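You operate a simulated robot arm through the tools that you are given. There is no shell and no other tool.

The job below is to be done with a simulated two-armed robot. You get a single attempt, and the scene is never put back.

JOB
Swap the full yellow card in the recorder for the blue one and start recording.
Fine: the full card goes into the black slot that is empty at the start; the cover ends shut.

Only the result counts: the job must be done as asked and must still hold three seconds after the hand-in. Knocking over, shifting, dropping, spilling or breaking anything else fails it. Lids that push on must go on centred and level and be pressed home; caps that screw on are set level and turned clockwise until they are tight.

ROBOT AND FRAMES
Two 7-joint arms with two-finger parallel grippers on one trunk, hanging from a carriage that runs on a gantry, over the field with the corners [-2035, 138], [-2035, -1142], [265, -1142], [265, 138] (x, y) and turns from -319 to 368 degrees about z. Base frame: it is fixed where the carriage stands at the start and does not move with it; the origin is on the floor, on the carriage's upright axis, x ahead of it, y to its left, z up. Units: mm, degrees, N and s.
The left shoulder is at the start at [40, 173, 1468], the right one opposite. With the tool pointing down near the work surface each hand reaches from about 100 to 580 mm from the robot's upright axis, wherever it stands, measured 20 degrees to its own side. Places, roughly: amp knob [600, 0, 800]; blue cover [500, 0, 800]; card slot [500, 0, 800]; large red key [100, 0, 800]; left speaker switch [100, 100, 800]; orange gain knob [-200, 200, 800]; orange mute key [-200, 100, 800]; orange pan knob [-200, 100, 800]; play key [500, 0, 800]; purple gain knob [-200, 200, 800]; purple mute key [-200, 100, 800]; purple pan knob [-200, 100, 800]; record key [300, 0, 800]; red rocker switch [700, 0, 800]; right black slot [400, 200, 800]; right speaker switch [200, 100, 800]. Payload 3.43 kg a hand.
The TCP of each hand is the grasp point between the finger pads, 30 mm short of the fingertips. In the tool frame z runs along the fingers and y along their closing line. Largest opening 94 mm; finger width 28, thickness 10; the body of the gripper, 50 by 96 mm, starts 55 mm behind the TCP.
Orientation is told as [roll, pitch, yaw] about the base's x, y, z axes, in that order, counted from this pose: with the fingers straight down and closing along the base's y, the tool's x points along the base's -x, its y along +y and its z along -z.

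CONTROLS
- The arms move only by the tool apply_moves. It takes "left_deltas", "right_deltas" or both (then of equal length, played together; a hand with none holds still); each is a list of rows, each a list of 7 numbers: the shift along the tool's x, y, z in units of 25 mm (1.0 is 25 mm), then the turn, a rotation vector about the tool's x, y, z in units of 5 degrees (1.0 is 5 degrees), then the finger opening in mm, from 0 to 94. In form: [[dx, dy, dz, rx, ry, rz, hand], ...]. A call has 1 to 20 rows; each row shifts and turns the commanded pose from where the row before left it, along the tool's axes as they then stand. A call with a number of a shift or a turn outside -1 to 1 is refused whole. A row lasts 0.2 s, in which the tool goes at most 50 mm and 8.6 degrees; a call with a longer step from one row to the next is refused whole, and so is a gripper value outside its range. Where a pose cannot be reached the arm comes as near as it can. A force on the tool above 50 N (or 10 N above the force at the start of the call, whichever is more), or a blocked arm, ends the call early, and 0.2 s more pass. Each finger travels about 72 mm/s and halts on what it meets, pressing with about 29 N; the grip force reading is that of the motor and also rises with nothing between the fingers. The clock runs only during rows and for 0.2 s after the last one: add rows that do not move to give the fingers time. The reply holds the time, the measured pose of the TCP, the force on the tool along the base axes, the opening and the grip force, in the units named above and with some noise, with the torque about the TCP (base axes, N m) and any sound that the robot's microphone picked up.
- Cameras (640 x 400 px; columns grow to the right, rows downward): "scene" is now at [167, 52.2, 1731.2]; the picture's right is [0.97, -0.22, 0.00], its down [-0.21, -0.91, -0.36] and it looks along [0.08, 0.35, -0.93] (base axes); focal length 228 px, centre (320, 200). "left" rides on the left gripper at [76, -14, -103] in its tool frame; the picture's right is [0.18, 0.98, 0.00], its down [-0.75, 0.14, -0.64] and it looks along [-0.63, 0.12, 0.77] (tool axes); focal length 243 px, centre (320, 200). "right" rides on the right gripper at [76, 14, -102] in its tool frame; the picture's right is [-0.18, 0.98, 0.00], its down [-0.75, -0.14, -0.64] and it looks along [-0.63, -0.12, 0.77] (tool axes); focal length 243 px, centre (320, 200). There is no depth. A picture from a camera that has moved, and an enlarged one, comes with that camera's place and axes in the base frame and with its lens. The place of the scene camera against the robot may be out by one fixed shift of up to 12 mm in any direction.
- capture(camera): a new picture of that camera. No time passes.
- raise_lower(by): slides the trunk up (or, below 0, down) by that many mm; the arms and the scene camera ride with it, the base frame stays. It gives what a move gives, with no picture.
- base_move(legs): drives the robot by 1 to 6 legs, each [ahead, left, turn to the left] in mm, mm and degrees, along the robot's own axes; the way and the turn of a leg run together, so that a leg with both is an arc; at most 1500 mm and 180 degrees a leg. The arms and the cameras ride along, it lands a little off, and it stops where it bumps. It keeps to its track: a leg is cut to what the track allows. It gives what a move gives.
- head_to(pan, tilt): turns the head with the scene camera to pan (to the left, within 86 degrees either way) and tilt (down, from -29 to 69), counted from straight ahead of the robot. It gives what a move gives.
- close_up(camera, box): a new picture of the part [left, top, right, bottom] of that camera's present view, enlarged. No time passes.
- close_job(): hands the job in; it is judged then, once.

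Nothing tells you exact positions but the pictures and the camera data. Unless the task says otherwise, let go and move clear before handing in.

The tools are called as name(argument=value, ...) on one line, values as JSON. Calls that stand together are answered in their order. apply_moves: Moves the arms, as the interface text tells. Its arguments: {"type":"object","properties":{"left_deltas":{"type":"array","items":{"type":"array","items":{"type":"number"}}},"right_deltas":{"type":"array","items":{"type":"array","items":{"type":"number"}}}},"required":[]} The other tools are called the same way: raise_lower (by) slides the trunk up or down; base_move (legs) drives the base; head_to (pan, tilt) turns the head that bears the scene camera; capture (camera) takes a picture; close_up (camera, box) takes an enlarged picture of a part of a camera's view; close_job () hands the job in.

At the start:

```text
t: 0.0
left_position: [336.7, 238.5, 1061.5]
left_orientation: [-0.2, -7.8, 0.2]
left_contact_force: [93.1, -37.9, -264.9]
left_ft_torque: [4.88, -16.92, 4.18]
left_grip_width: 94.4
left_grip_force: 0.1
right_position: [575.3, -56.9, 1094.4]
right_orientation: [0.0, 0.0, 0.0]
right_contact_force: [0.5, -0.5, 0.1]
right_ft_torque: [0.01, -0.03, 0.02]
right_grip_width: 94.3
right_grip_force: 0.0
trunk travel left (down, up): [-621.0, 160.0]
robot x, y, heading: [0.0, -2.4, -0.2]
head pan, tilt: [77.2, 68.8]
```

scene: 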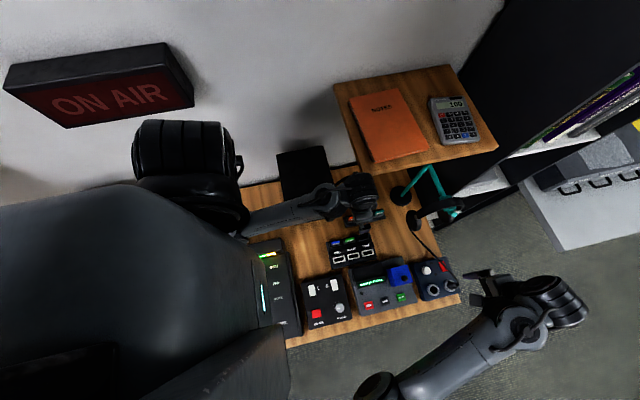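
right: 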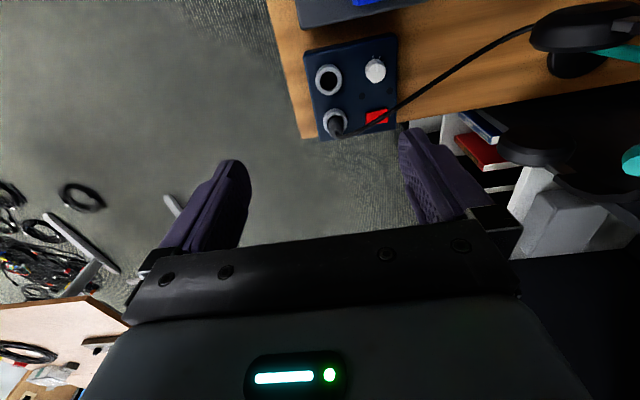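
left: 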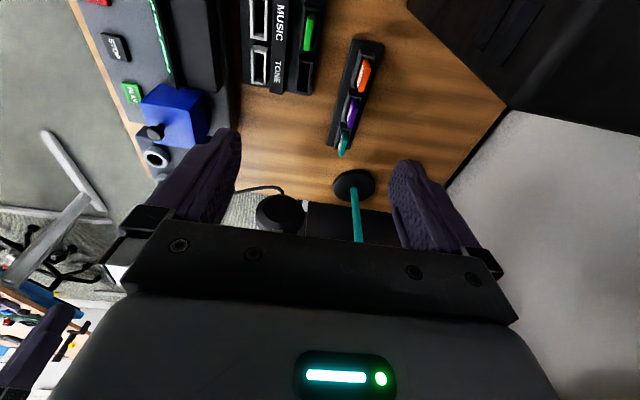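

The desk has a recorder with a blue cover, a card rack and other gear, and the left hand reports a large contact force. I'll take closer pictures before moving anything.

close_up(camera="scene", box=[240, 160, 480, 340])

close_up(camera="left", box=[60, 0, 420, 225])

close_up(camera="scene", box=[330, 60, 510, 230])

```text
2.22 times, centred on (360, 250) of scene
camera zoom: at [167.0, 52.2, 1731.2], right [0.97, -0.22, 0.0], down [-0.21, -0.91, -0.36], along [0.08, 0.35, -0.93], focal length 508 px, centre (231, 89)
```

zoom: 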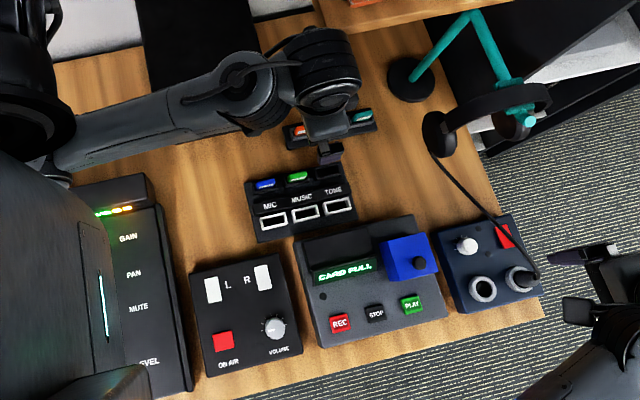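

```text
1.78 times, centred on (240, 112) of left
camera zoom: at [246.8, 223.5, 1151.3], right [-0.18, 0.98, -0.03], down [0.66, 0.15, 0.74], along [0.73, 0.12, -0.67], focal length 431 px, centre (462, 356)
```

zoom: 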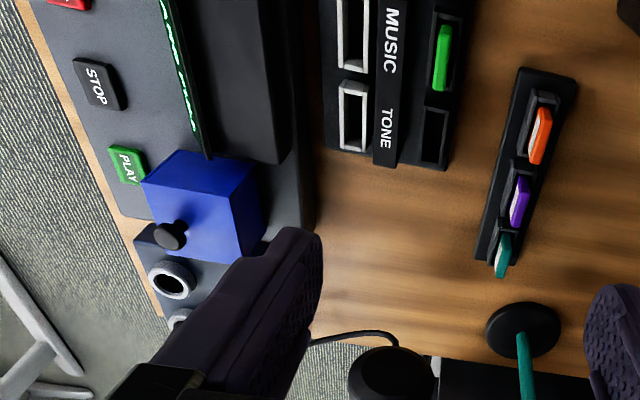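

```text
2.35 times, centred on (420, 145) of scene
camera zoom: at [167.0, 52.2, 1731.2], right [0.97, -0.22, 0.0], down [-0.21, -0.91, -0.36], along [0.08, 0.35, -0.93], focal length 538 px, centre (85, 329)
```

zoom: 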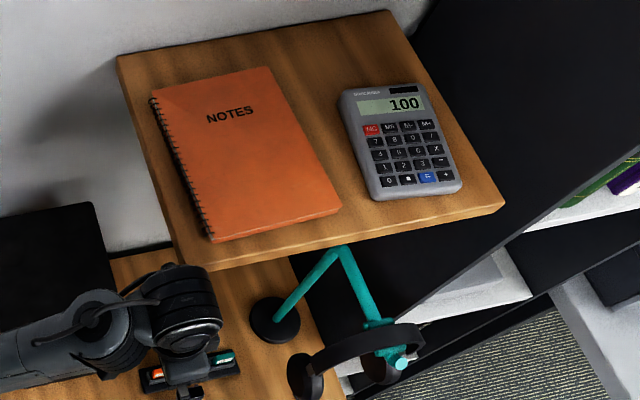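

The left hand's force and torque fit a single push from above on its camera housing, most likely its own folded forearm. I'll ease it by moving down a little and tipping the fingers forward, then check.

apply_moves(left_deltas=[[0, 0, 0.4, 0, -0.6, 0, 94], [0, 0, 0.4, 0, -0.6, 0, 94], [0, 0, 0.4, 0, -0.6, 0, 94]])

```text
t: 0.8
left_position: [340.7, 236.3, 1031.9]
left_orientation: [-0.2, -16.8, 0.2]
left_contact_force: [-0.3, -1.3, 0.4]
left_ft_torque: [-0.01, 0.0, 0.0]
left_grip_width: 94.0
left_grip_force: 0.0
right_position: [573.4, -57.6, 1093.8]
right_orientation: [0.1, 0.0, 0.0]
right_contact_force: [-0.2, 0.6, -0.1]
right_ft_torque: [-0.01, -0.02, 0.02]
right_grip_width: 94.0
right_grip_force: 0.0
trunk travel left (down, up): [-621.0, 160.0]
robot x, y, heading: [1.6, 0.1, 0.0]
head pan, tilt: [77.2, 68.8]
```

The force is gone, so it was a self-contact. Now I'll look closely at the recorder, the card rack and the rest of the desk.

close_up(camera="scene", box=[320, 225, 470, 320])

capture(camera="left")

close_up(camera="left", box=[60, 0, 380, 200])

close_up(camera="right", box=[240, 0, 640, 250])

```text
4.21 times, centred on (395, 272) of scene
camera zoom: at [166.9, 52.2, 1731.2], right [0.97, -0.22, 0.0], down [-0.21, -0.91, -0.36], along [0.08, 0.35, -0.93], focal length 962 px, centre (4, -105)
```

zoom: 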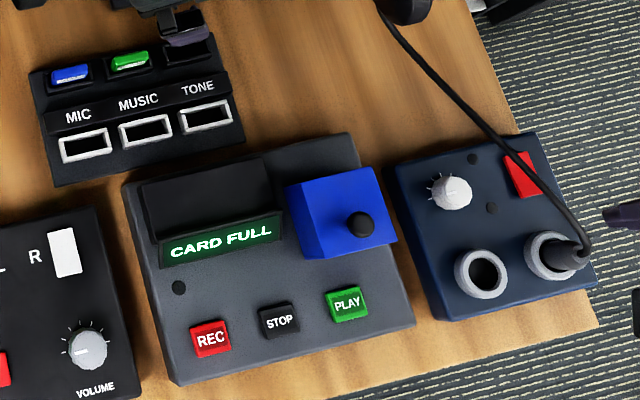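

```text
taken
camera left: at [238.2, 222.9, 1106.6], right [-0.18, 0.98, -0.06], down [0.54, 0.15, 0.83], along [0.83, 0.12, -0.55], focal length 243 px, centre (320, 200)
```

left: 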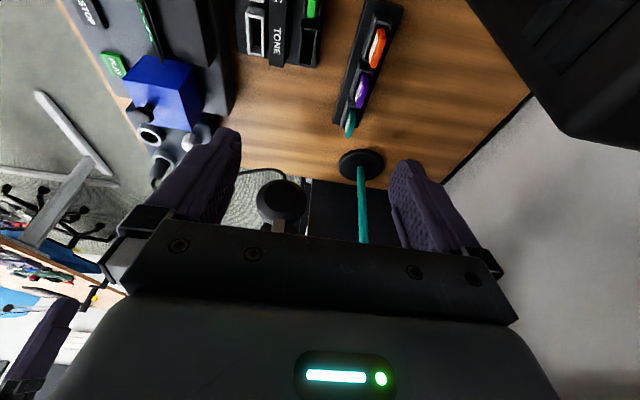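

```text
2.00 times, centred on (220, 100) of left
camera zoom: at [238.2, 222.9, 1106.6], right [-0.18, 0.98, -0.06], down [0.54, 0.15, 0.83], along [0.83, 0.12, -0.55], focal length 485 px, centre (520, 400)
```

zoom: 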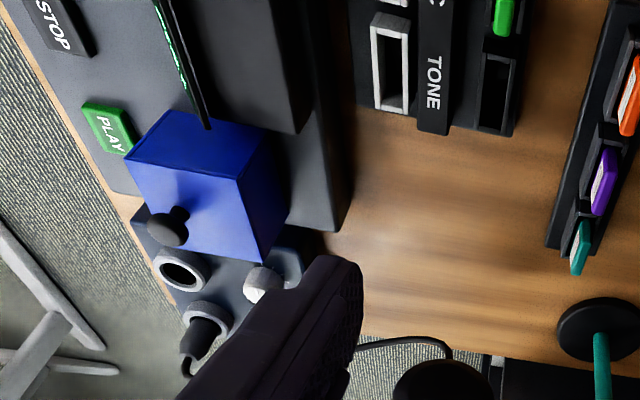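

```text
1.60 times, centred on (440, 125) of right
camera zoom: at [498.0, -43.1, 1197.5], right [0.18, 0.98, 0.0], down [0.75, -0.14, 0.64], along [0.63, -0.12, -0.77], focal length 388 px, centre (128, 320)
```

zoom: 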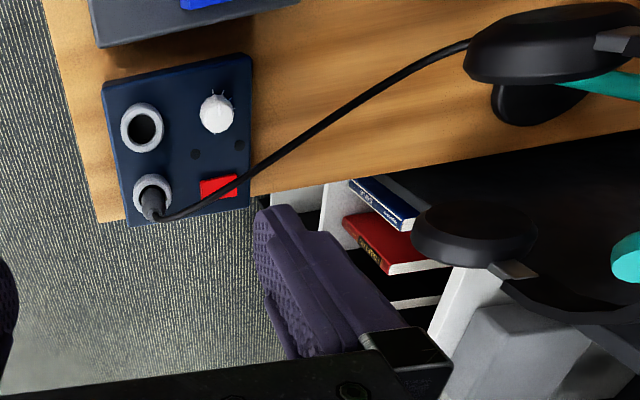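

I can now place the gear: the recorder with its blue knobbed cover near (456, 18), the blue card near (260, 196) and the empty rear slot above TONE near (376, 197). I'll move the left hand toward the recorder for a camera view from a second side.

apply_moves(left_deltas=[[0, -1, 0, 0, 0, 0, 94], [0, -1, 0, 0, 0, 0, 94], [0, -1, 0, 0, 0, 0, 94], [0, -1, 0, 0, 0, 0, 94], [0, -1, 0, 0, 0, 0, 94], [0, -1, 0, 0, 0, 0, 94]])

capture(camera="left")

capture(camera="scene")

```text
t: 2.2
left_position: [342.7, 88.1, 1035.3]
left_orientation: [-0.2, -16.8, 0.2]
left_contact_force: [-1.0, -0.8, 0.2]
left_ft_torque: [-0.03, 0.01, -0.01]
left_grip_width: 93.9
left_grip_force: 0.1
right_position: [573.9, -57.8, 1093.6]
right_orientation: [0.1, -0.1, 0.0]
right_contact_force: [0.0, -0.1, 0.6]
right_ft_torque: [0.01, 0.0, 0.0]
right_grip_width: 93.9
right_grip_force: 0.1
trunk travel left (down, up): [-621.0, 160.0]
robot x, y, heading: [-1.9, -2.3, -0.0]
head pan, tilt: [77.2, 68.8]
```

```text
taken
camera left: at [239.8, 72.7, 1109.6], right [-0.18, 0.98, -0.06], down [0.54, 0.15, 0.83], along [0.83, 0.12, -0.55], focal length 243 px, centre (320, 200)
```

left: 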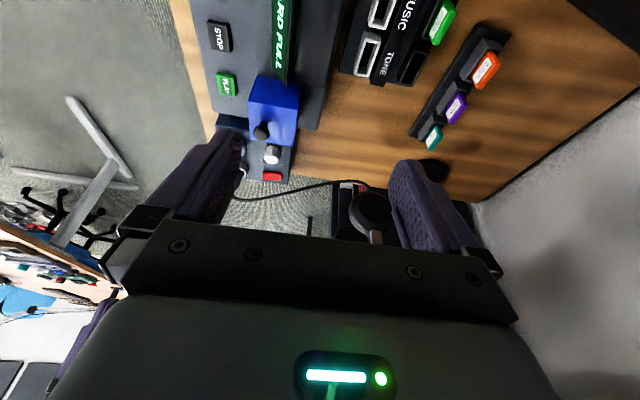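

```text
taken
camera scene: at [167.1, 52.1, 1731.2], right [0.97, -0.22, 0.0], down [-0.21, -0.91, -0.36], along [0.08, 0.35, -0.93], focal length 228 px, centre (320, 200)
```

scene: 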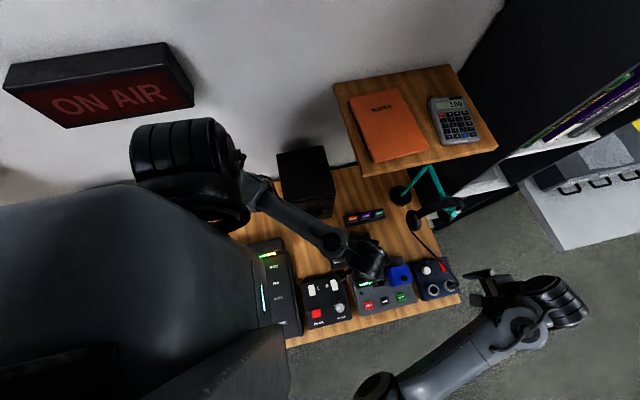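

The left camera now has the recorder, cover and rack in view. I'll enlarge them.

close_up(camera="left", box=[180, 0, 340, 190])

close_up(camera="left", box=[320, 0, 520, 125])

```text
2.11 times, centred on (260, 95) of left
camera zoom: at [239.8, 72.7, 1109.6], right [-0.18, 0.98, -0.06], down [0.54, 0.15, 0.83], along [0.83, 0.12, -0.55], focal length 511 px, centre (446, 421)
```

zoom: 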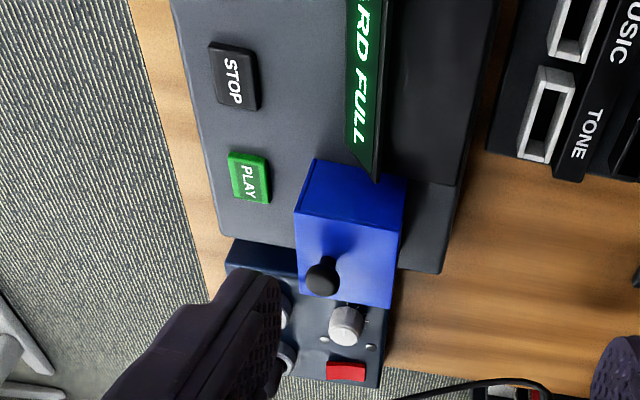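

```text
3.20 times, centred on (420, 62) of left
camera zoom: at [239.8, 72.7, 1109.6], right [-0.18, 0.98, -0.06], down [0.54, 0.15, 0.83], along [0.83, 0.12, -0.55], focal length 776 px, centre (0, 640)
```

zoom: 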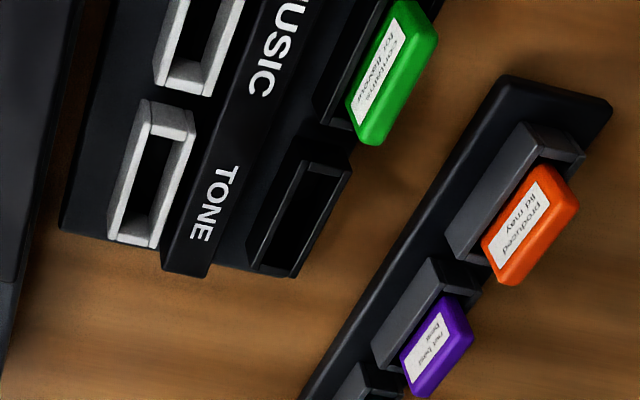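

I'll zoom in further on the cover from both cameras to find its knob and hinge.

close_up(camera="left", box=[235, 60, 315, 160])

close_up(camera="scene", box=[375, 250, 435, 300])

close_up(camera="right", box=[270, 0, 430, 100])

```text
4.00 times, centred on (275, 110) of left
camera zoom: at [239.8, 72.7, 1109.6], right [-0.18, 0.98, -0.06], down [0.54, 0.15, 0.83], along [0.83, 0.12, -0.55], focal length 970 px, centre (500, 560)
```

zoom: 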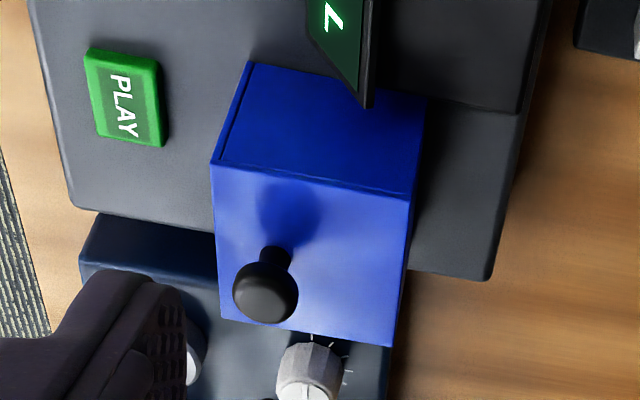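

```text
8.00 times, centred on (405, 275) of scene
camera zoom: at [167.1, 52.1, 1731.2], right [0.97, -0.22, 0.0], down [-0.21, -0.91, -0.36], along [0.08, 0.35, -0.93], focal length 1827 px, centre (-360, -400)
```

zoom: 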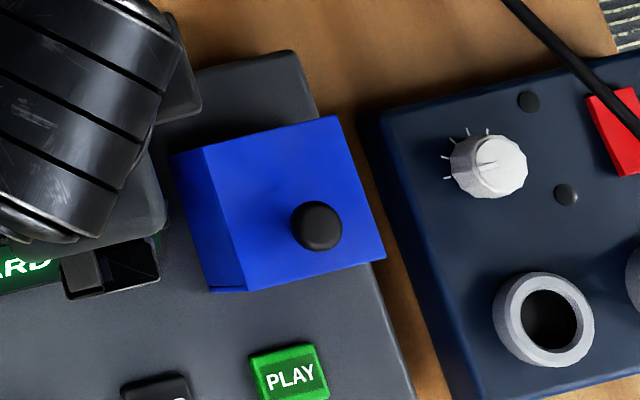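

```text
4.00 times, centred on (350, 50) of right
camera zoom: at [498.5, -43.4, 1197.8], right [0.18, 0.98, 0.0], down [0.75, -0.14, 0.64], along [0.63, -0.12, -0.77], focal length 970 px, centre (200, 800)
```

zoom: 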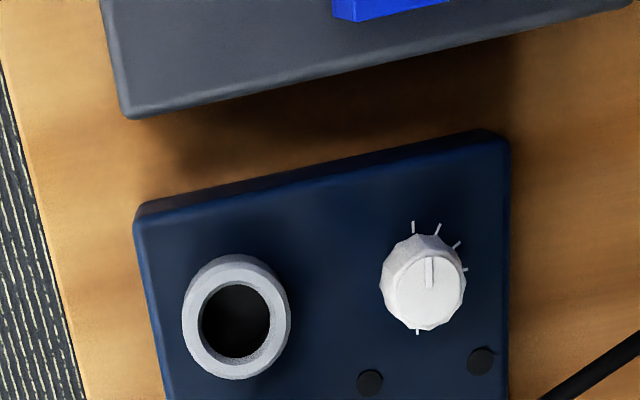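

The cover is a blue box on the recorder's right end, with its knob centred and towards the front, so the hinge is probably at the back. Next I'll move the left camera over the rack.

apply_moves(left_deltas=[[0.71, 0.93, 0.5, 0, 0, 0, 94], [0.71, 0.93, 0.5, 0, 0, 0, 94], [0.71, 0.93, 0.5, 0, 0, 0, 94], [0.71, 0.93, 0.5, 0, 0, 0, 94], [0.71, 0.93, 0.5, 0, 0, 0, 94], [0, 0, 0, 0, 1, 0, 94], [0, 0, 0, 0, 1, 0, 94]])

capture(camera="left")

```text
t: 3.8
left_position: [274.0, 204.4, 945.6]
left_orientation: [-0.2, -6.7, 0.1]
left_contact_force: [0.0, 0.1, 0.3]
left_ft_torque: [-0.01, -0.01, 0.0]
left_grip_width: 94.1
left_grip_force: 0.0
right_position: [573.3, -57.4, 1094.8]
right_orientation: [0.1, 0.0, 0.0]
right_contact_force: [0.3, 0.3, -0.5]
right_ft_torque: [0.0, 0.0, 0.02]
right_grip_width: 94.0
right_grip_force: 0.1
trunk travel left (down, up): [-621.0, 160.0]
robot x, y, heading: [1.5, 0.7, 0.1]
head pan, tilt: [77.2, 68.8]
```

```text
taken
camera left: at [186.3, 189.6, 1038.4], right [-0.18, 0.98, -0.03], down [0.67, 0.14, 0.73], along [0.72, 0.12, -0.69], focal length 243 px, centre (320, 200)
```

left: 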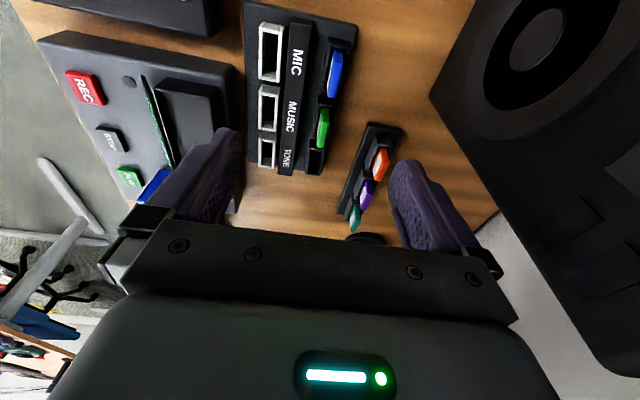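

close_up(camera="left", box=[230, 0, 370, 190])

close_up(camera="left", box=[40, 20, 240, 220])

close_up(camera="scene", box=[320, 220, 400, 270])

```text
2.11 times, centred on (300, 95) of left
camera zoom: at [186.3, 189.6, 1038.4], right [-0.18, 0.98, -0.03], down [0.67, 0.14, 0.73], along [0.72, 0.12, -0.69], focal length 511 px, centre (362, 421)
```

zoom: 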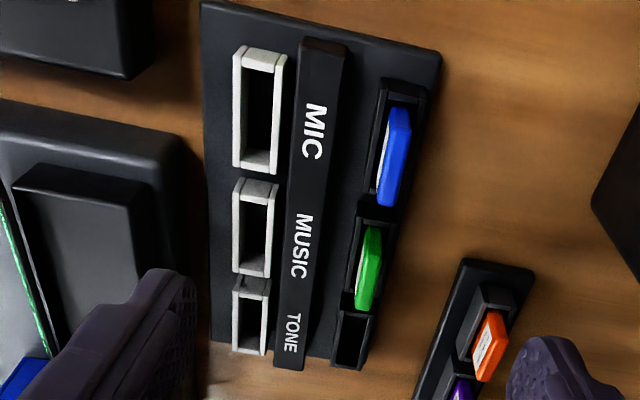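

```text
2.00 times, centred on (140, 120) of left
camera zoom: at [186.3, 189.6, 1038.4], right [-0.18, 0.98, -0.03], down [0.67, 0.14, 0.73], along [0.72, 0.12, -0.69], focal length 485 px, centre (680, 360)
```

zoom: 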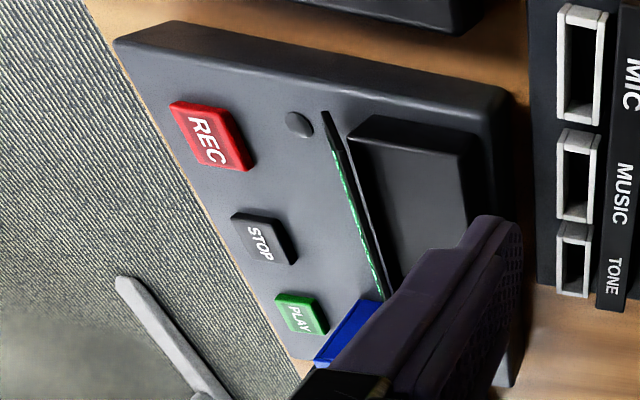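

```text
8.00 times, centred on (360, 245) of scene
camera zoom: at [167.1, 52.1, 1731.2], right [0.97, -0.22, 0.0], down [-0.21, -0.91, -0.36], along [0.08, 0.35, -0.93], focal length 1827 px, centre (0, -160)
```

zoom: 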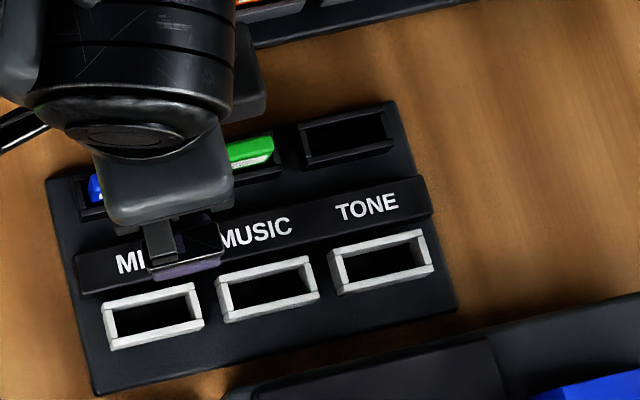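

The rack and recorder are square to the base axes, and the cards stand upright with their thin side along y. I'll bring the right hand in front of the desk and turn it to face +y, so its camera gives a front view for measuring heights.

apply_moves(right_deltas=[[0.87, -0.815, 0.4, 0, 0, 0, 94], [0.87, -0.815, 0.4, 0, 0, 0, 94], [0.87, -0.815, 0.4, 0, 0, 0, 94], [0.87, -0.815, 0.4, 0, 0, 0, 94], [0.87, -0.815, 0.4, 0, 0, 0, 94], [0.87, -0.815, 0.4, 0, 0, 0, 94], [0.87, -0.815, 0.4, 0, 0, 0, 94], [0.87, -0.815, 0.4, 0, 0, 0, 94]])

apply_moves(right_deltas=[[0, 0, 0, 0, 0, -1, 94], [0, 0, 0, 0, 0, -1, 94], [0, 0, 0, 0, 0, -1, 94], [0, 0, 0, 0, 0, -1, 94], [0, 0, 0, 0, 0, -1, 94], [0, 0, 0, 0, 0, -1, 94], [0, 0, 0, 0, 0, -1, 94], [0, 0, 0, 0, 0, -1, 94], [0, 0, 0, 0, 0, -1, 94], [0, 0, 0, 0, 0, -1, 94], [0, 0, 0, 0, 0, -1, 94], [0, 0, 0, 0, 0, -1, 94], [0, 0, 0, 0, 0, -1, 94], [0, 0, 0, 0, 0, -1, 94], [0, 0, 0, 0, 0, -1, 94], [0, 0, 0, 0, 0, -1, 94], [0, 0, 0, 0, 0, -1, 94], [0, 0, 0, 0, 0, -1, 94]])

capture(camera="right")

capture(camera="scene")

```text
t: 4.6
left_position: [274.9, 205.1, 946.5]
left_orientation: [-0.2, -6.8, 0.2]
left_contact_force: [0.5, 0.1, 0.6]
left_ft_torque: [-0.01, 0.01, 0.02]
left_grip_width: 94.3
left_grip_force: 0.0
right_position: [519.7, -108.7, 1069.0]
right_orientation: [0.0, -0.3, -1.0]
right_contact_force: [3.0, 11.6, -11.9]
right_ft_torque: [-1.61, -0.81, -1.1]
right_grip_width: 94.2
right_grip_force: 0.0
trunk travel left (down, up): [-621.0, 160.0]
robot x, y, heading: [-3.5, -1.9, -0.1]
head pan, tilt: [77.2, 68.8]
stopped in row 3 (right hand): the force on the tool passed its limit at 68 N (the readings are from after the stop); the commanded pose is now the measured one
```

```text
t: 4.9
left_position: [273.3, 205.7, 947.8]
left_orientation: [-0.1, -6.8, 0.2]
left_contact_force: [-0.6, -1.7, 0.2]
left_ft_torque: [0.01, 0.0, 0.0]
left_grip_width: 94.3
left_grip_force: 0.1
right_position: [519.9, -109.0, 1068.9]
right_orientation: [0.2, -0.6, -0.8]
right_contact_force: [2.1, 5.9, -10.4]
right_ft_torque: [-0.83, -0.61, -0.57]
right_grip_width: 93.9
right_grip_force: 0.1
trunk travel left (down, up): [-621.0, 160.0]
robot x, y, heading: [-4.2, -0.8, 0.1]
head pan, tilt: [77.2, 68.8]
stopped in row 1 (right hand): the force on the tool passed its limit at 80 N (the readings are from after the stop); the commanded pose is now the measured one
```

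```text
taken
camera right: at [443.9, -95.0, 1171.2], right [0.2, 0.98, 0.0], down [0.75, -0.15, 0.65], along [0.64, -0.12, -0.76], focal length 243 px, centre (320, 200)
```

right: 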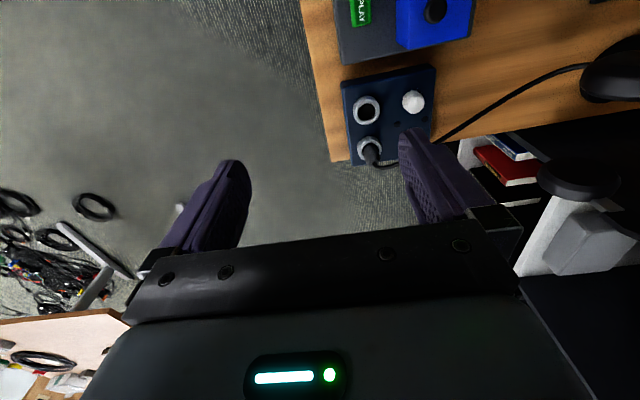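

```text
taken
camera scene: at [167.0, 52.2, 1731.2], right [0.97, -0.22, 0.0], down [-0.21, -0.91, -0.36], along [0.08, 0.35, -0.93], focal length 228 px, centre (320, 200)
```

scene: 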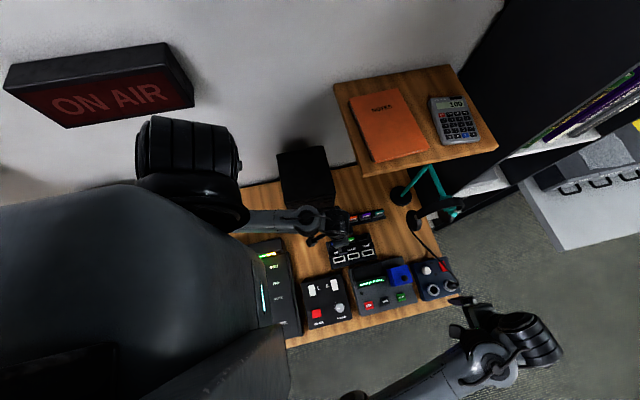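

The right hand met its own forearm at the camera side, the same self-contact the left had. I'll tip its fingers forward to free it.

apply_moves(right_deltas=[[-0.3, 0, 0.2, 0, -1, 0, 94], [-0.3, 0, 0.2, 0, -1, 0, 94], [0, 0, 0.2, 0, -1, 0, 94]])

```text
t: 5.7
left_position: [273.5, 204.7, 945.9]
left_orientation: [-0.2, -6.9, 0.0]
left_contact_force: [-0.1, -0.4, 0.0]
left_ft_torque: [-0.02, 0.01, -0.02]
left_grip_width: 94.0
left_grip_force: 0.0
right_position: [537.0, -108.8, 1053.8]
right_orientation: [0.2, -15.6, -0.9]
right_contact_force: [-0.4, -0.7, -0.1]
right_ft_torque: [0.0, 0.0, 0.02]
right_grip_width: 93.8
right_grip_force: 0.1
trunk travel left (down, up): [-621.0, 160.0]
robot x, y, heading: [0.1, -0.5, 0.0]
head pan, tilt: [77.2, 68.8]
```

apply_moves(right_deltas=[[0.3, -0.9, 0.5, 0, 0, 0, 94], [0.5, -0.9, 0.5, 0, 0, 0, 94], [0.7, -0.9, 0.4, 0, 0, 0, 94], [0.8, -0.9, 0.3, 0, 0, 0, 94], [1, -0.8, 0.2, 0, 0, 0, 94], [1, -0.8, 0.2, 0, 0, 0, 94], [1, 0, 0.1, 0, 0, 0, 94]])

```text
t: 7.3
left_position: [273.2, 204.5, 945.3]
left_orientation: [-0.2, -6.8, 0.1]
left_contact_force: [0.1, -0.7, 0.3]
left_ft_torque: [-0.01, 0.03, 0.01]
left_grip_width: 93.9
left_grip_force: 0.1
right_position: [422.1, -239.1, 965.0]
right_orientation: [0.2, -15.4, -0.7]
right_contact_force: [-0.7, -0.3, -0.3]
right_ft_torque: [0.03, 0.01, 0.0]
right_grip_width: 94.3
right_grip_force: 0.1
trunk travel left (down, up): [-621.0, 160.0]
robot x, y, heading: [1.5, 0.4, -0.2]
head pan, tilt: [77.2, 68.8]
```

apply_moves(right_deltas=[[0, 0, 0, -0.269, 0, -0.963, 94], [0, 0, 0, -0.269, 0, -0.963, 94], [0, 0, 0, -0.269, 0, -0.963, 94], [0, 0, 0, -0.269, 0, -0.963, 94], [0, 0, 0, -0.269, 0, -0.963, 94], [0, 0, 0, -0.269, 0, -0.963, 94], [0, 0, 0, -0.269, 0, -0.963, 94], [0, 0, 0, -0.269, 0, -0.963, 94], [0, 0, 0, -0.269, 0, -0.963, 94], [0, 0, 0, -0.269, 0, -0.963, 94], [0, 0, 0, -0.269, 0, -0.963, 94], [0, 0, 0, -0.269, 0, -0.963, 94], [0, 0, 0, -0.269, 0, -0.963, 94], [0, 0, 0, -0.269, 0, -0.963, 94], [0, 0, 0, -0.269, 0, -0.963, 94], [0, 0, 0, -0.269, 0, -0.963, 94], [0, 0, 0, -0.269, 0, -0.963, 94], [0, 0, 0, -0.269, 0, -0.963, 94]])

capture(camera="right")

```text
t: 11.3
left_position: [274.6, 203.7, 947.9]
left_orientation: [-0.2, -6.8, 0.0]
left_contact_force: [0.3, 0.3, 0.4]
left_ft_torque: [0.01, -0.01, -0.02]
left_grip_width: 94.2
left_grip_force: 0.1
right_position: [413.3, -307.8, 962.0]
right_orientation: [1.1, -8.7, 88.1]
right_contact_force: [0.4, -0.5, 0.1]
right_ft_torque: [0.03, 0.0, -0.01]
right_grip_width: 93.8
right_grip_force: 0.1
trunk travel left (down, up): [-621.0, 160.0]
robot x, y, heading: [0.5, -0.6, -0.1]
head pan, tilt: [77.2, 68.8]
stopped in row 18 (right hand): the arm was blocked; the commanded pose is now the measured one
```

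```text
taken
camera right: at [397.3, -398.8, 1052.9], right [-0.98, 0.21, 0.05], down [0.18, 0.64, 0.74], along [0.13, 0.73, -0.67], focal length 243 px, centre (320, 200)
```

right: 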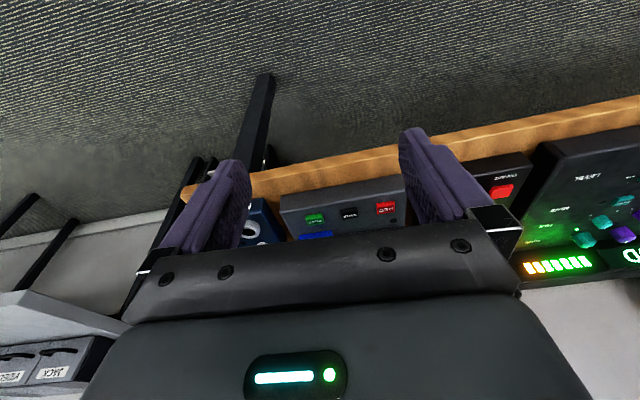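

close_up(camera="right", box=[200, 120, 440, 270])

```text
2.67 times, centred on (320, 195) of right
camera zoom: at [397.3, -398.8, 1052.9], right [-0.98, 0.21, 0.05], down [0.18, 0.64, 0.74], along [0.13, 0.73, -0.67], focal length 647 px, centre (320, 213)
```

zoom: 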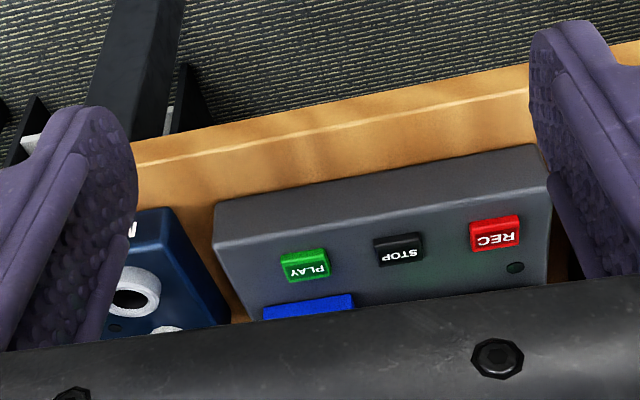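

From two rays the REC key is near (342, -52, 777), so the gear sits lower than I first assumed. I'll lower the left hand over the blue card with the fingers vertical for accurate close views.

apply_moves(left_deltas=[[0, 0, 0.6, 0, 0, 0, 94], [0, 0, 0.6, 0, 0, 0, 94], [0, 0, 0.6, 0, 0, 0, 94], [0, 0, 0.6, 0, 0, 0, 94], [0, 0, 0, 0, 0.7, 0, 94], [0, 0, 0, 0, 0.66, 0, 94]])

capture(camera="left")

close_up(camera="left", box=[240, 20, 400, 180])

```text
t: 12.7
left_position: [281.9, 204.0, 886.9]
left_orientation: [-0.4, -0.1, 0.1]
left_contact_force: [-0.3, -0.7, 0.1]
left_ft_torque: [-0.04, 0.01, 0.03]
left_grip_width: 93.9
left_grip_force: 0.1
right_position: [412.4, -307.3, 962.3]
right_orientation: [1.3, -8.6, 88.1]
right_contact_force: [0.7, 0.4, 0.0]
right_ft_torque: [0.02, -0.01, -0.04]
right_grip_width: 94.3
right_grip_force: 0.1
trunk travel left (down, up): [-621.0, 160.0]
robot x, y, heading: [-1.2, -1.3, 0.1]
head pan, tilt: [77.2, 68.8]
```

```text
taken
camera left: at [205.3, 189.3, 988.5], right [-0.19, 0.98, 0.0], down [0.75, 0.14, 0.64], along [0.63, 0.12, -0.77], focal length 243 px, centre (320, 200)
```

left: 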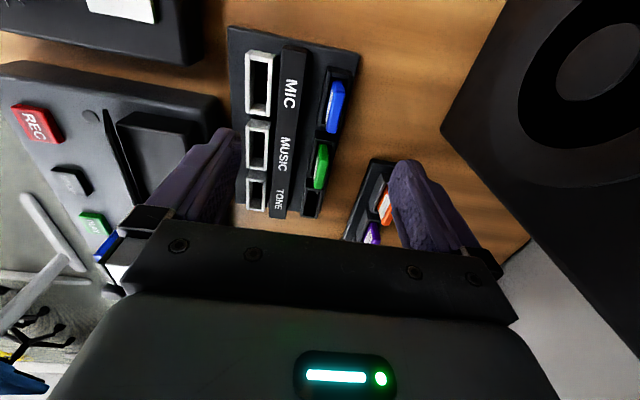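

```text
2.50 times, centred on (320, 100) of left
camera zoom: at [205.3, 189.3, 988.5], right [-0.19, 0.98, 0.0], down [0.75, 0.14, 0.64], along [0.63, 0.12, -0.77], focal length 606 px, centre (320, 450)
```

zoom: 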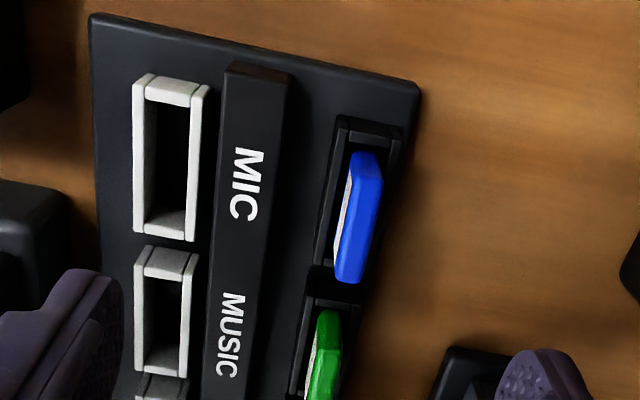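

I need a sideways baseline for depth, so I'll shift the left hand 100 mm toward the front and look at the same features.

apply_moves(left_deltas=[[0, -1, 0, 0, 0, 0, 94], [0, -1, 0, 0, 0, 0, 94], [0, -1, 0, 0, 0, 0, 94], [0, -1, 0, 0, 0, 0, 94]])

capture(camera="left")

close_up(camera="left", box=[320, 20, 560, 200])

close_up(camera="left", box=[60, 0, 340, 220])

```text
t: 13.7
left_position: [281.9, 102.6, 888.2]
left_orientation: [-0.1, 0.0, 0.2]
left_contact_force: [0.2, 0.0, 0.8]
left_ft_torque: [-0.02, 0.01, 0.0]
left_grip_width: 93.9
left_grip_force: 0.0
right_position: [412.2, -307.0, 961.2]
right_orientation: [1.2, -8.7, 88.2]
right_contact_force: [0.2, 0.1, 0.4]
right_ft_torque: [-0.02, -0.02, 0.0]
right_grip_width: 94.0
right_grip_force: 0.0
trunk travel left (down, up): [-621.0, 160.0]
robot x, y, heading: [-3.2, 3.8, 0.1]
head pan, tilt: [77.2, 68.8]
```

```text
taken
camera left: at [205.4, 88.4, 989.5], right [-0.19, 0.98, 0.0], down [0.75, 0.15, 0.64], along [0.63, 0.12, -0.77], focal length 243 px, centre (320, 200)
```

left: 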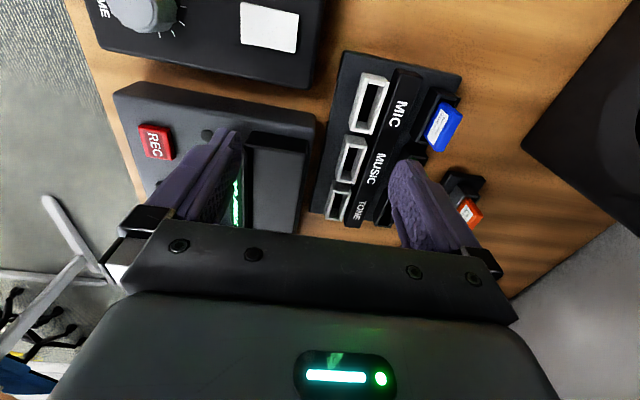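

```text
2.22 times, centred on (440, 110) of left
camera zoom: at [205.4, 88.4, 989.5], right [-0.19, 0.98, 0.0], down [0.75, 0.15, 0.64], along [0.63, 0.12, -0.77], focal length 539 px, centre (53, 400)
```

zoom: 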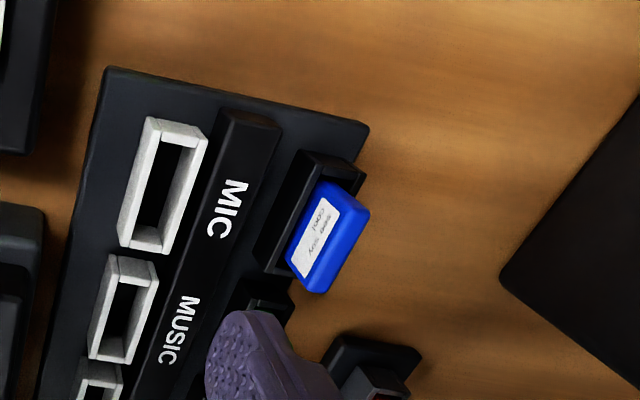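

```text
1.82 times, centred on (200, 110) of left
camera zoom: at [205.4, 88.4, 989.5], right [-0.19, 0.98, 0.0], down [0.75, 0.15, 0.64], along [0.63, 0.12, -0.77], focal length 441 px, centre (538, 364)
```

zoom: 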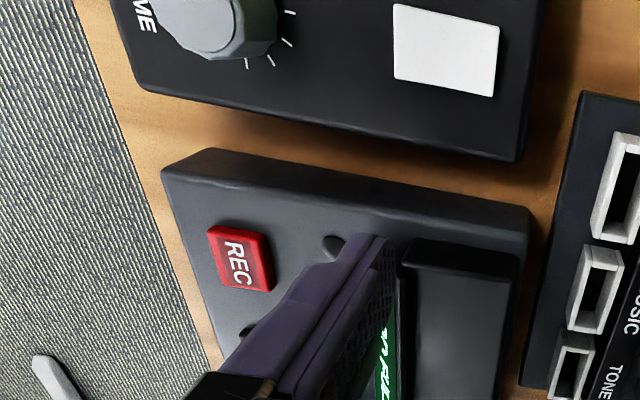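

I'll zoom in much closer on the blue card and MIC slot frame to get matching corner points.

close_up(camera="left", box=[410, 80, 490, 130])

close_up(camera="left", box=[330, 60, 430, 160])

```text
8.00 times, centred on (450, 105) of left
camera zoom: at [205.4, 88.4, 989.5], right [-0.19, 0.98, 0.0], down [0.75, 0.15, 0.64], along [0.63, 0.12, -0.77], focal length 1941 px, centre (-720, 960)
```

zoom: 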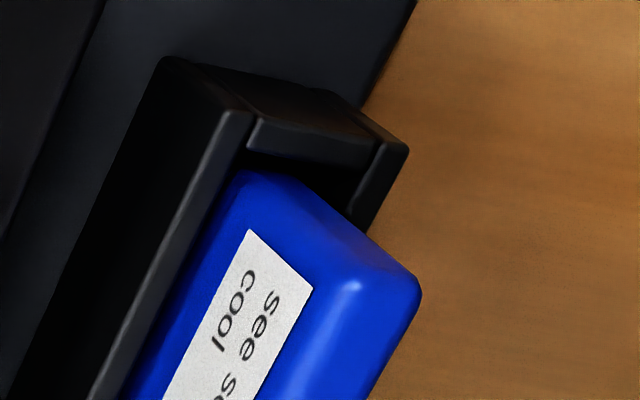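

```text
4.00 times, centred on (380, 110) of left
camera zoom: at [205.4, 88.4, 989.5], right [-0.19, 0.98, 0.0], down [0.75, 0.15, 0.64], along [0.63, 0.12, -0.77], focal length 970 px, centre (80, 560)
```

zoom: 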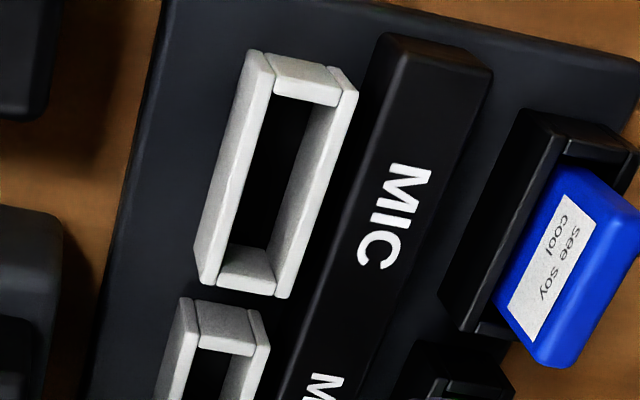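

Triangulation puts the cover knob near (477, 20, 855) and REC near (339, -46, 779). I'll raise the left hand and move it in front of the cover for a closer view.

apply_moves(left_deltas=[[0, 0, -1, 0, 0, 0, 94], [0, 0, -1, 0, 0, 0, 94], [-1, -0.5, 0, 0, 0, 0, 94], [-1, -0.5, 0, 0, 0, 0, 94], [-1, -0.5, 0, 0, 0, 0, 94], [-1, -0.5, 0, 0, 0, 0, 94], [-0.8, -0.5, 0, 0, 0, 0, 94]])

capture(camera="left")

```text
t: 15.3
left_position: [401.5, 42.2, 938.0]
left_orientation: [0.0, 0.1, 0.2]
left_contact_force: [-1.4, -1.3, 0.3]
left_ft_torque: [0.01, -0.02, 0.01]
left_grip_width: 93.8
left_grip_force: 0.0
right_position: [412.5, -306.1, 961.8]
right_orientation: [1.0, -8.6, 88.1]
right_contact_force: [-0.3, 0.1, -0.1]
right_ft_torque: [-0.01, 0.01, 0.04]
right_grip_width: 94.1
right_grip_force: 0.1
trunk travel left (down, up): [-621.0, 160.0]
robot x, y, heading: [-3.1, -0.7, 0.0]
head pan, tilt: [77.2, 68.8]
```

```text
taken
camera left: at [326.0, 28.5, 1038.9], right [-0.19, 0.98, 0.0], down [0.75, 0.14, 0.64], along [0.63, 0.12, -0.77], focal length 243 px, centre (320, 200)
```

left: 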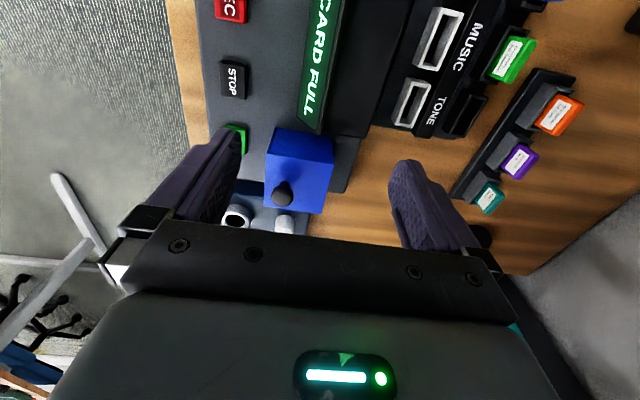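

close_up(camera="left", box=[240, 110, 360, 230])

close_up(camera="left", box=[380, 0, 600, 150])

```text
3.33 times, centred on (300, 170) of left
camera zoom: at [326.0, 28.5, 1038.9], right [-0.19, 0.98, 0.0], down [0.75, 0.14, 0.64], along [0.63, 0.12, -0.77], focal length 809 px, centre (387, 300)
```

zoom: 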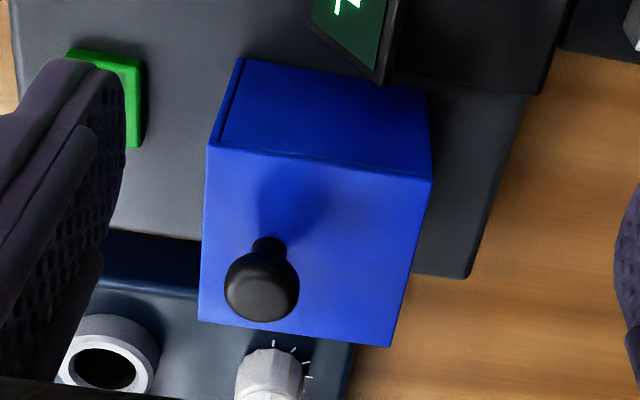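

```text
2.67 times, centred on (490, 75) of left
camera zoom: at [326.0, 28.5, 1038.9], right [-0.19, 0.98, 0.0], down [0.75, 0.14, 0.64], along [0.63, 0.12, -0.77], focal length 647 px, centre (-133, 533)
```

zoom: 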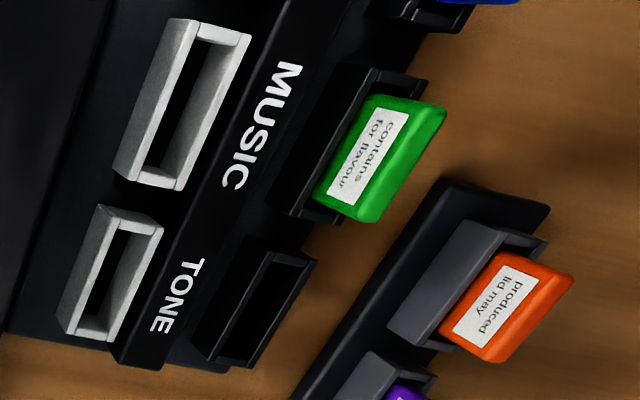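

The knob head is at about (480, 20, 855), on a hood whose top is near z 831 and whose hinge side is at the back (y about 66). I'll turn the left hand to yaw 90 so its fingers close along x and the knob can pivot between the pads as it opens.

apply_moves(left_deltas=[[0, 0, 0, 0, 0, -1, 94], [0, 0, 0, 0, 0, -1, 94], [0, 0, 0, 0, 0, -1, 94], [0, 0, 0, 0, 0, -1, 94], [0, 0, 0, 0, 0, -1, 94], [0, 0, 0, 0, 0, -1, 94], [0, 0, 0, 0, 0, -1, 94], [0, 0, 0, 0, 0, -1, 94], [0, 0, 0, 0, 0, -1, 94], [0, 0, 0, 0, 0, -1, 94], [0, 0, 0, 0, 0, -1, 94], [0, 0, 0, 0, 0, -1, 94], [0, 0, 0, 0, 0, -1, 94], [0, 0, 0, 0, 0, -1, 94], [0, 0, 0, 0, 0, -1, 94], [0, 0, 0, 0, 0, -1, 94], [0, 0, 0, 0, 0, -1, 94], [0, 0, 0, 0, 0, -1, 94]])

capture(camera="left")

capture(camera="scene")

```text
t: 19.1
left_position: [401.4, 41.3, 937.3]
left_orientation: [0.0, 0.2, 90.2]
left_contact_force: [0.0, 0.3, 1.1]
left_ft_torque: [0.0, 0.04, 0.05]
left_grip_width: 94.0
left_grip_force: 0.0
right_position: [412.0, -307.7, 960.5]
right_orientation: [1.2, -8.7, 88.0]
right_contact_force: [0.5, -0.3, 0.2]
right_ft_torque: [0.02, -0.01, 0.0]
right_grip_width: 93.7
right_grip_force: 0.1
trunk travel left (down, up): [-621.0, 160.0]
robot x, y, heading: [3.6, 1.2, -0.2]
head pan, tilt: [77.2, 68.8]
```

```text
taken
camera left: at [416.1, -34.5, 1039.2], right [-0.98, -0.19, 0.0], down [-0.14, 0.76, 0.64], along [-0.12, 0.63, -0.77], focal length 243 px, centre (320, 200)
```

left: 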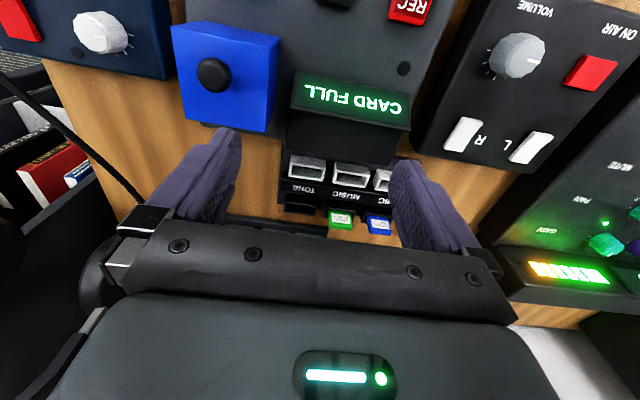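

```text
taken
camera scene: at [167.1, 52.3, 1731.2], right [0.97, -0.22, 0.0], down [-0.21, -0.91, -0.36], along [0.08, 0.35, -0.93], focal length 228 px, centre (320, 200)
```

scene: 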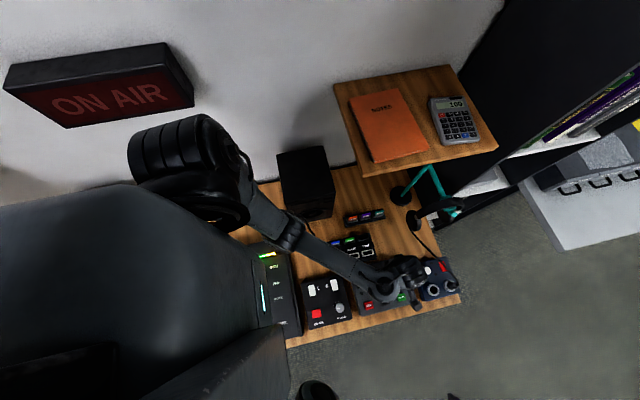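

The front view confirms the knob head at about (481, 20, 853). I'll centre the left hand above it.

apply_moves(left_deltas=[[0.214, -0.795, 0, 0, 0, 0, 80], [0.214, -0.795, 0, 0, 0, 0, 65], [0.214, -0.795, 0, 0, 0, 0, 55], [0.214, -0.795, 0, 0, 0, 0, 55]])

capture(camera="left")

close_up(camera="scene", box=[330, 180, 490, 310])

```text
t: 20.1
left_position: [481.1, 41.0, 932.5]
left_orientation: [0.2, -1.5, 90.6]
left_contact_force: [-1.0, -0.6, 0.0]
left_ft_torque: [0.01, -0.01, -0.01]
left_grip_width: 55.1
left_grip_force: 0.0
right_position: [413.0, -305.7, 962.0]
right_orientation: [1.1, -8.7, 88.1]
right_contact_force: [0.6, -0.2, 0.6]
right_ft_torque: [-0.02, 0.02, 0.02]
right_grip_width: 94.3
right_grip_force: 0.1
trunk travel left (down, up): [-621.0, 160.0]
robot x, y, heading: [-0.4, -3.4, 0.1]
head pan, tilt: [77.2, 68.8]
```

```text
taken
camera left: at [496.7, -38.6, 1030.7], right [-0.98, -0.19, 0.0], down [-0.15, 0.73, 0.66], along [-0.13, 0.65, -0.75], focal length 243 px, centre (320, 200)
```

left: 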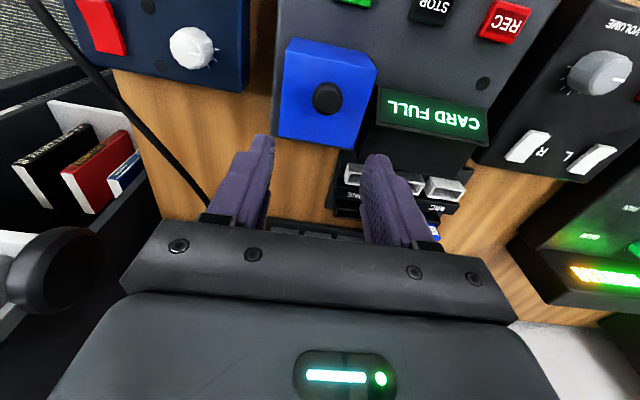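

```text
3.08 times, centred on (410, 245) of scene
camera zoom: at [167.3, 52.5, 1731.3], right [0.97, -0.22, 0.0], down [-0.21, -0.91, -0.36], along [0.08, 0.35, -0.93], focal length 703 px, centre (43, 62)
```

zoom: 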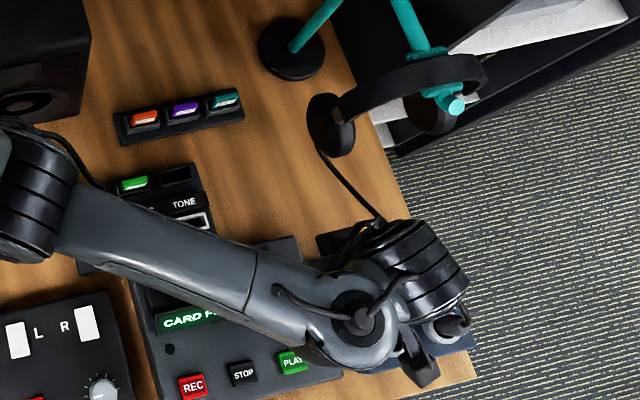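

The hand stopped about 20 mm short in y. I'll hold for a moment to see whether it was lag or a reach limit.

apply_moves(left_deltas=[[0, 0, 0, 0, 0, 0, 55], [0, 0, 0, 0, 0, 0, 55], [0, 0, 0, 0, 0, 0, 55]])

```text
t: 20.9
left_position: [483.4, 41.5, 933.5]
left_orientation: [-0.1, -1.4, 90.7]
left_contact_force: [1.0, -0.1, -0.2]
left_ft_torque: [-0.03, 0.01, 0.02]
left_grip_width: 55.2
left_grip_force: 0.0
right_position: [412.2, -306.6, 961.9]
right_orientation: [1.3, -8.5, 88.1]
right_contact_force: [0.2, 0.9, 0.9]
right_ft_torque: [0.03, 0.0, -0.03]
right_grip_width: 94.2
right_grip_force: 0.0
trunk travel left (down, up): [-621.0, 160.0]
robot x, y, heading: [0.3, -1.6, 0.2]
head pan, tilt: [77.2, 68.8]
```

It is a reach limit, so I'll move the robot to a closer, turned stance. First I'll retract the left hand and turn it back.

apply_moves(left_deltas=[[0, 0.8, -0.2, 0, 0, 0, 55], [0, 0.8, -0.2, 0, 0, 0, 55], [0, 0.8, -0.2, 0, 0, 0, 55], [0, 0.8, -0.2, 0, 0, 0, 55], [0, 0.8, -0.2, 0, 0, 0, 55]])

apply_moves(left_deltas=[[0, 0, 0, 0, 0, 1, 55], [0, 0, 0, 0, 0, 1, 55], [0, 0, 0, 0, 0, 1, 55], [0, 0, 0, 0, 0, 1, 55], [0, 0, 0, 0, 0, 1, 55], [0, 0, 0, 0, 0, 1, 55], [0, 0, 0, 0, 0, 1, 55], [0, 0, 0, 0, 0, 1, 55], [0, 0, 0, 0, 0, 1, 55], [0, 0, 0, 0, 0, 1, 55], [0, 0, 0, 0, 0, 1, 55], [0, 0, 0, 0, 0, 1, 55], [0, 0, 0, 0, 0, 1, 55], [0, 0, 0, 0, 0, 1, 55], [0, 0, 0, 0, 0, 1, 55], [0, 0, 0, 0, 0, 1, 55], [0, 0, 0, 0, 0, 1, 55], [0, 0, 0, 0, 0, 1, 55]])

```text
t: 22.1
left_position: [380.6, 22.2, 961.5]
left_orientation: [0.1, 0.3, 90.1]
left_contact_force: [-0.2, 0.1, 0.2]
left_ft_torque: [0.01, -0.03, 0.0]
left_grip_width: 55.0
left_grip_force: 0.0
right_position: [411.4, -306.3, 960.8]
right_orientation: [1.2, -8.7, 88.2]
right_contact_force: [-0.1, -0.5, -0.2]
right_ft_torque: [0.03, -0.02, 0.01]
right_grip_width: 94.2
right_grip_force: 0.0
trunk travel left (down, up): [-621.0, 160.0]
robot x, y, heading: [-1.6, -2.5, -0.1]
head pan, tilt: [77.2, 68.8]
```

```text
t: 25.9
left_position: [380.8, 21.8, 962.5]
left_orientation: [-0.2, 0.0, 0.0]
left_contact_force: [-0.6, 0.6, 0.4]
left_ft_torque: [-0.01, 0.0, 0.02]
left_grip_width: 54.9
left_grip_force: 0.1
right_position: [412.1, -307.0, 963.0]
right_orientation: [1.2, -8.5, 88.1]
right_contact_force: [0.7, 0.0, 0.6]
right_ft_torque: [-0.01, -0.02, -0.01]
right_grip_width: 94.0
right_grip_force: 0.0
trunk travel left (down, up): [-621.0, 160.0]
robot x, y, heading: [-2.0, -1.3, -0.2]
head pan, tilt: [77.2, 68.8]
```

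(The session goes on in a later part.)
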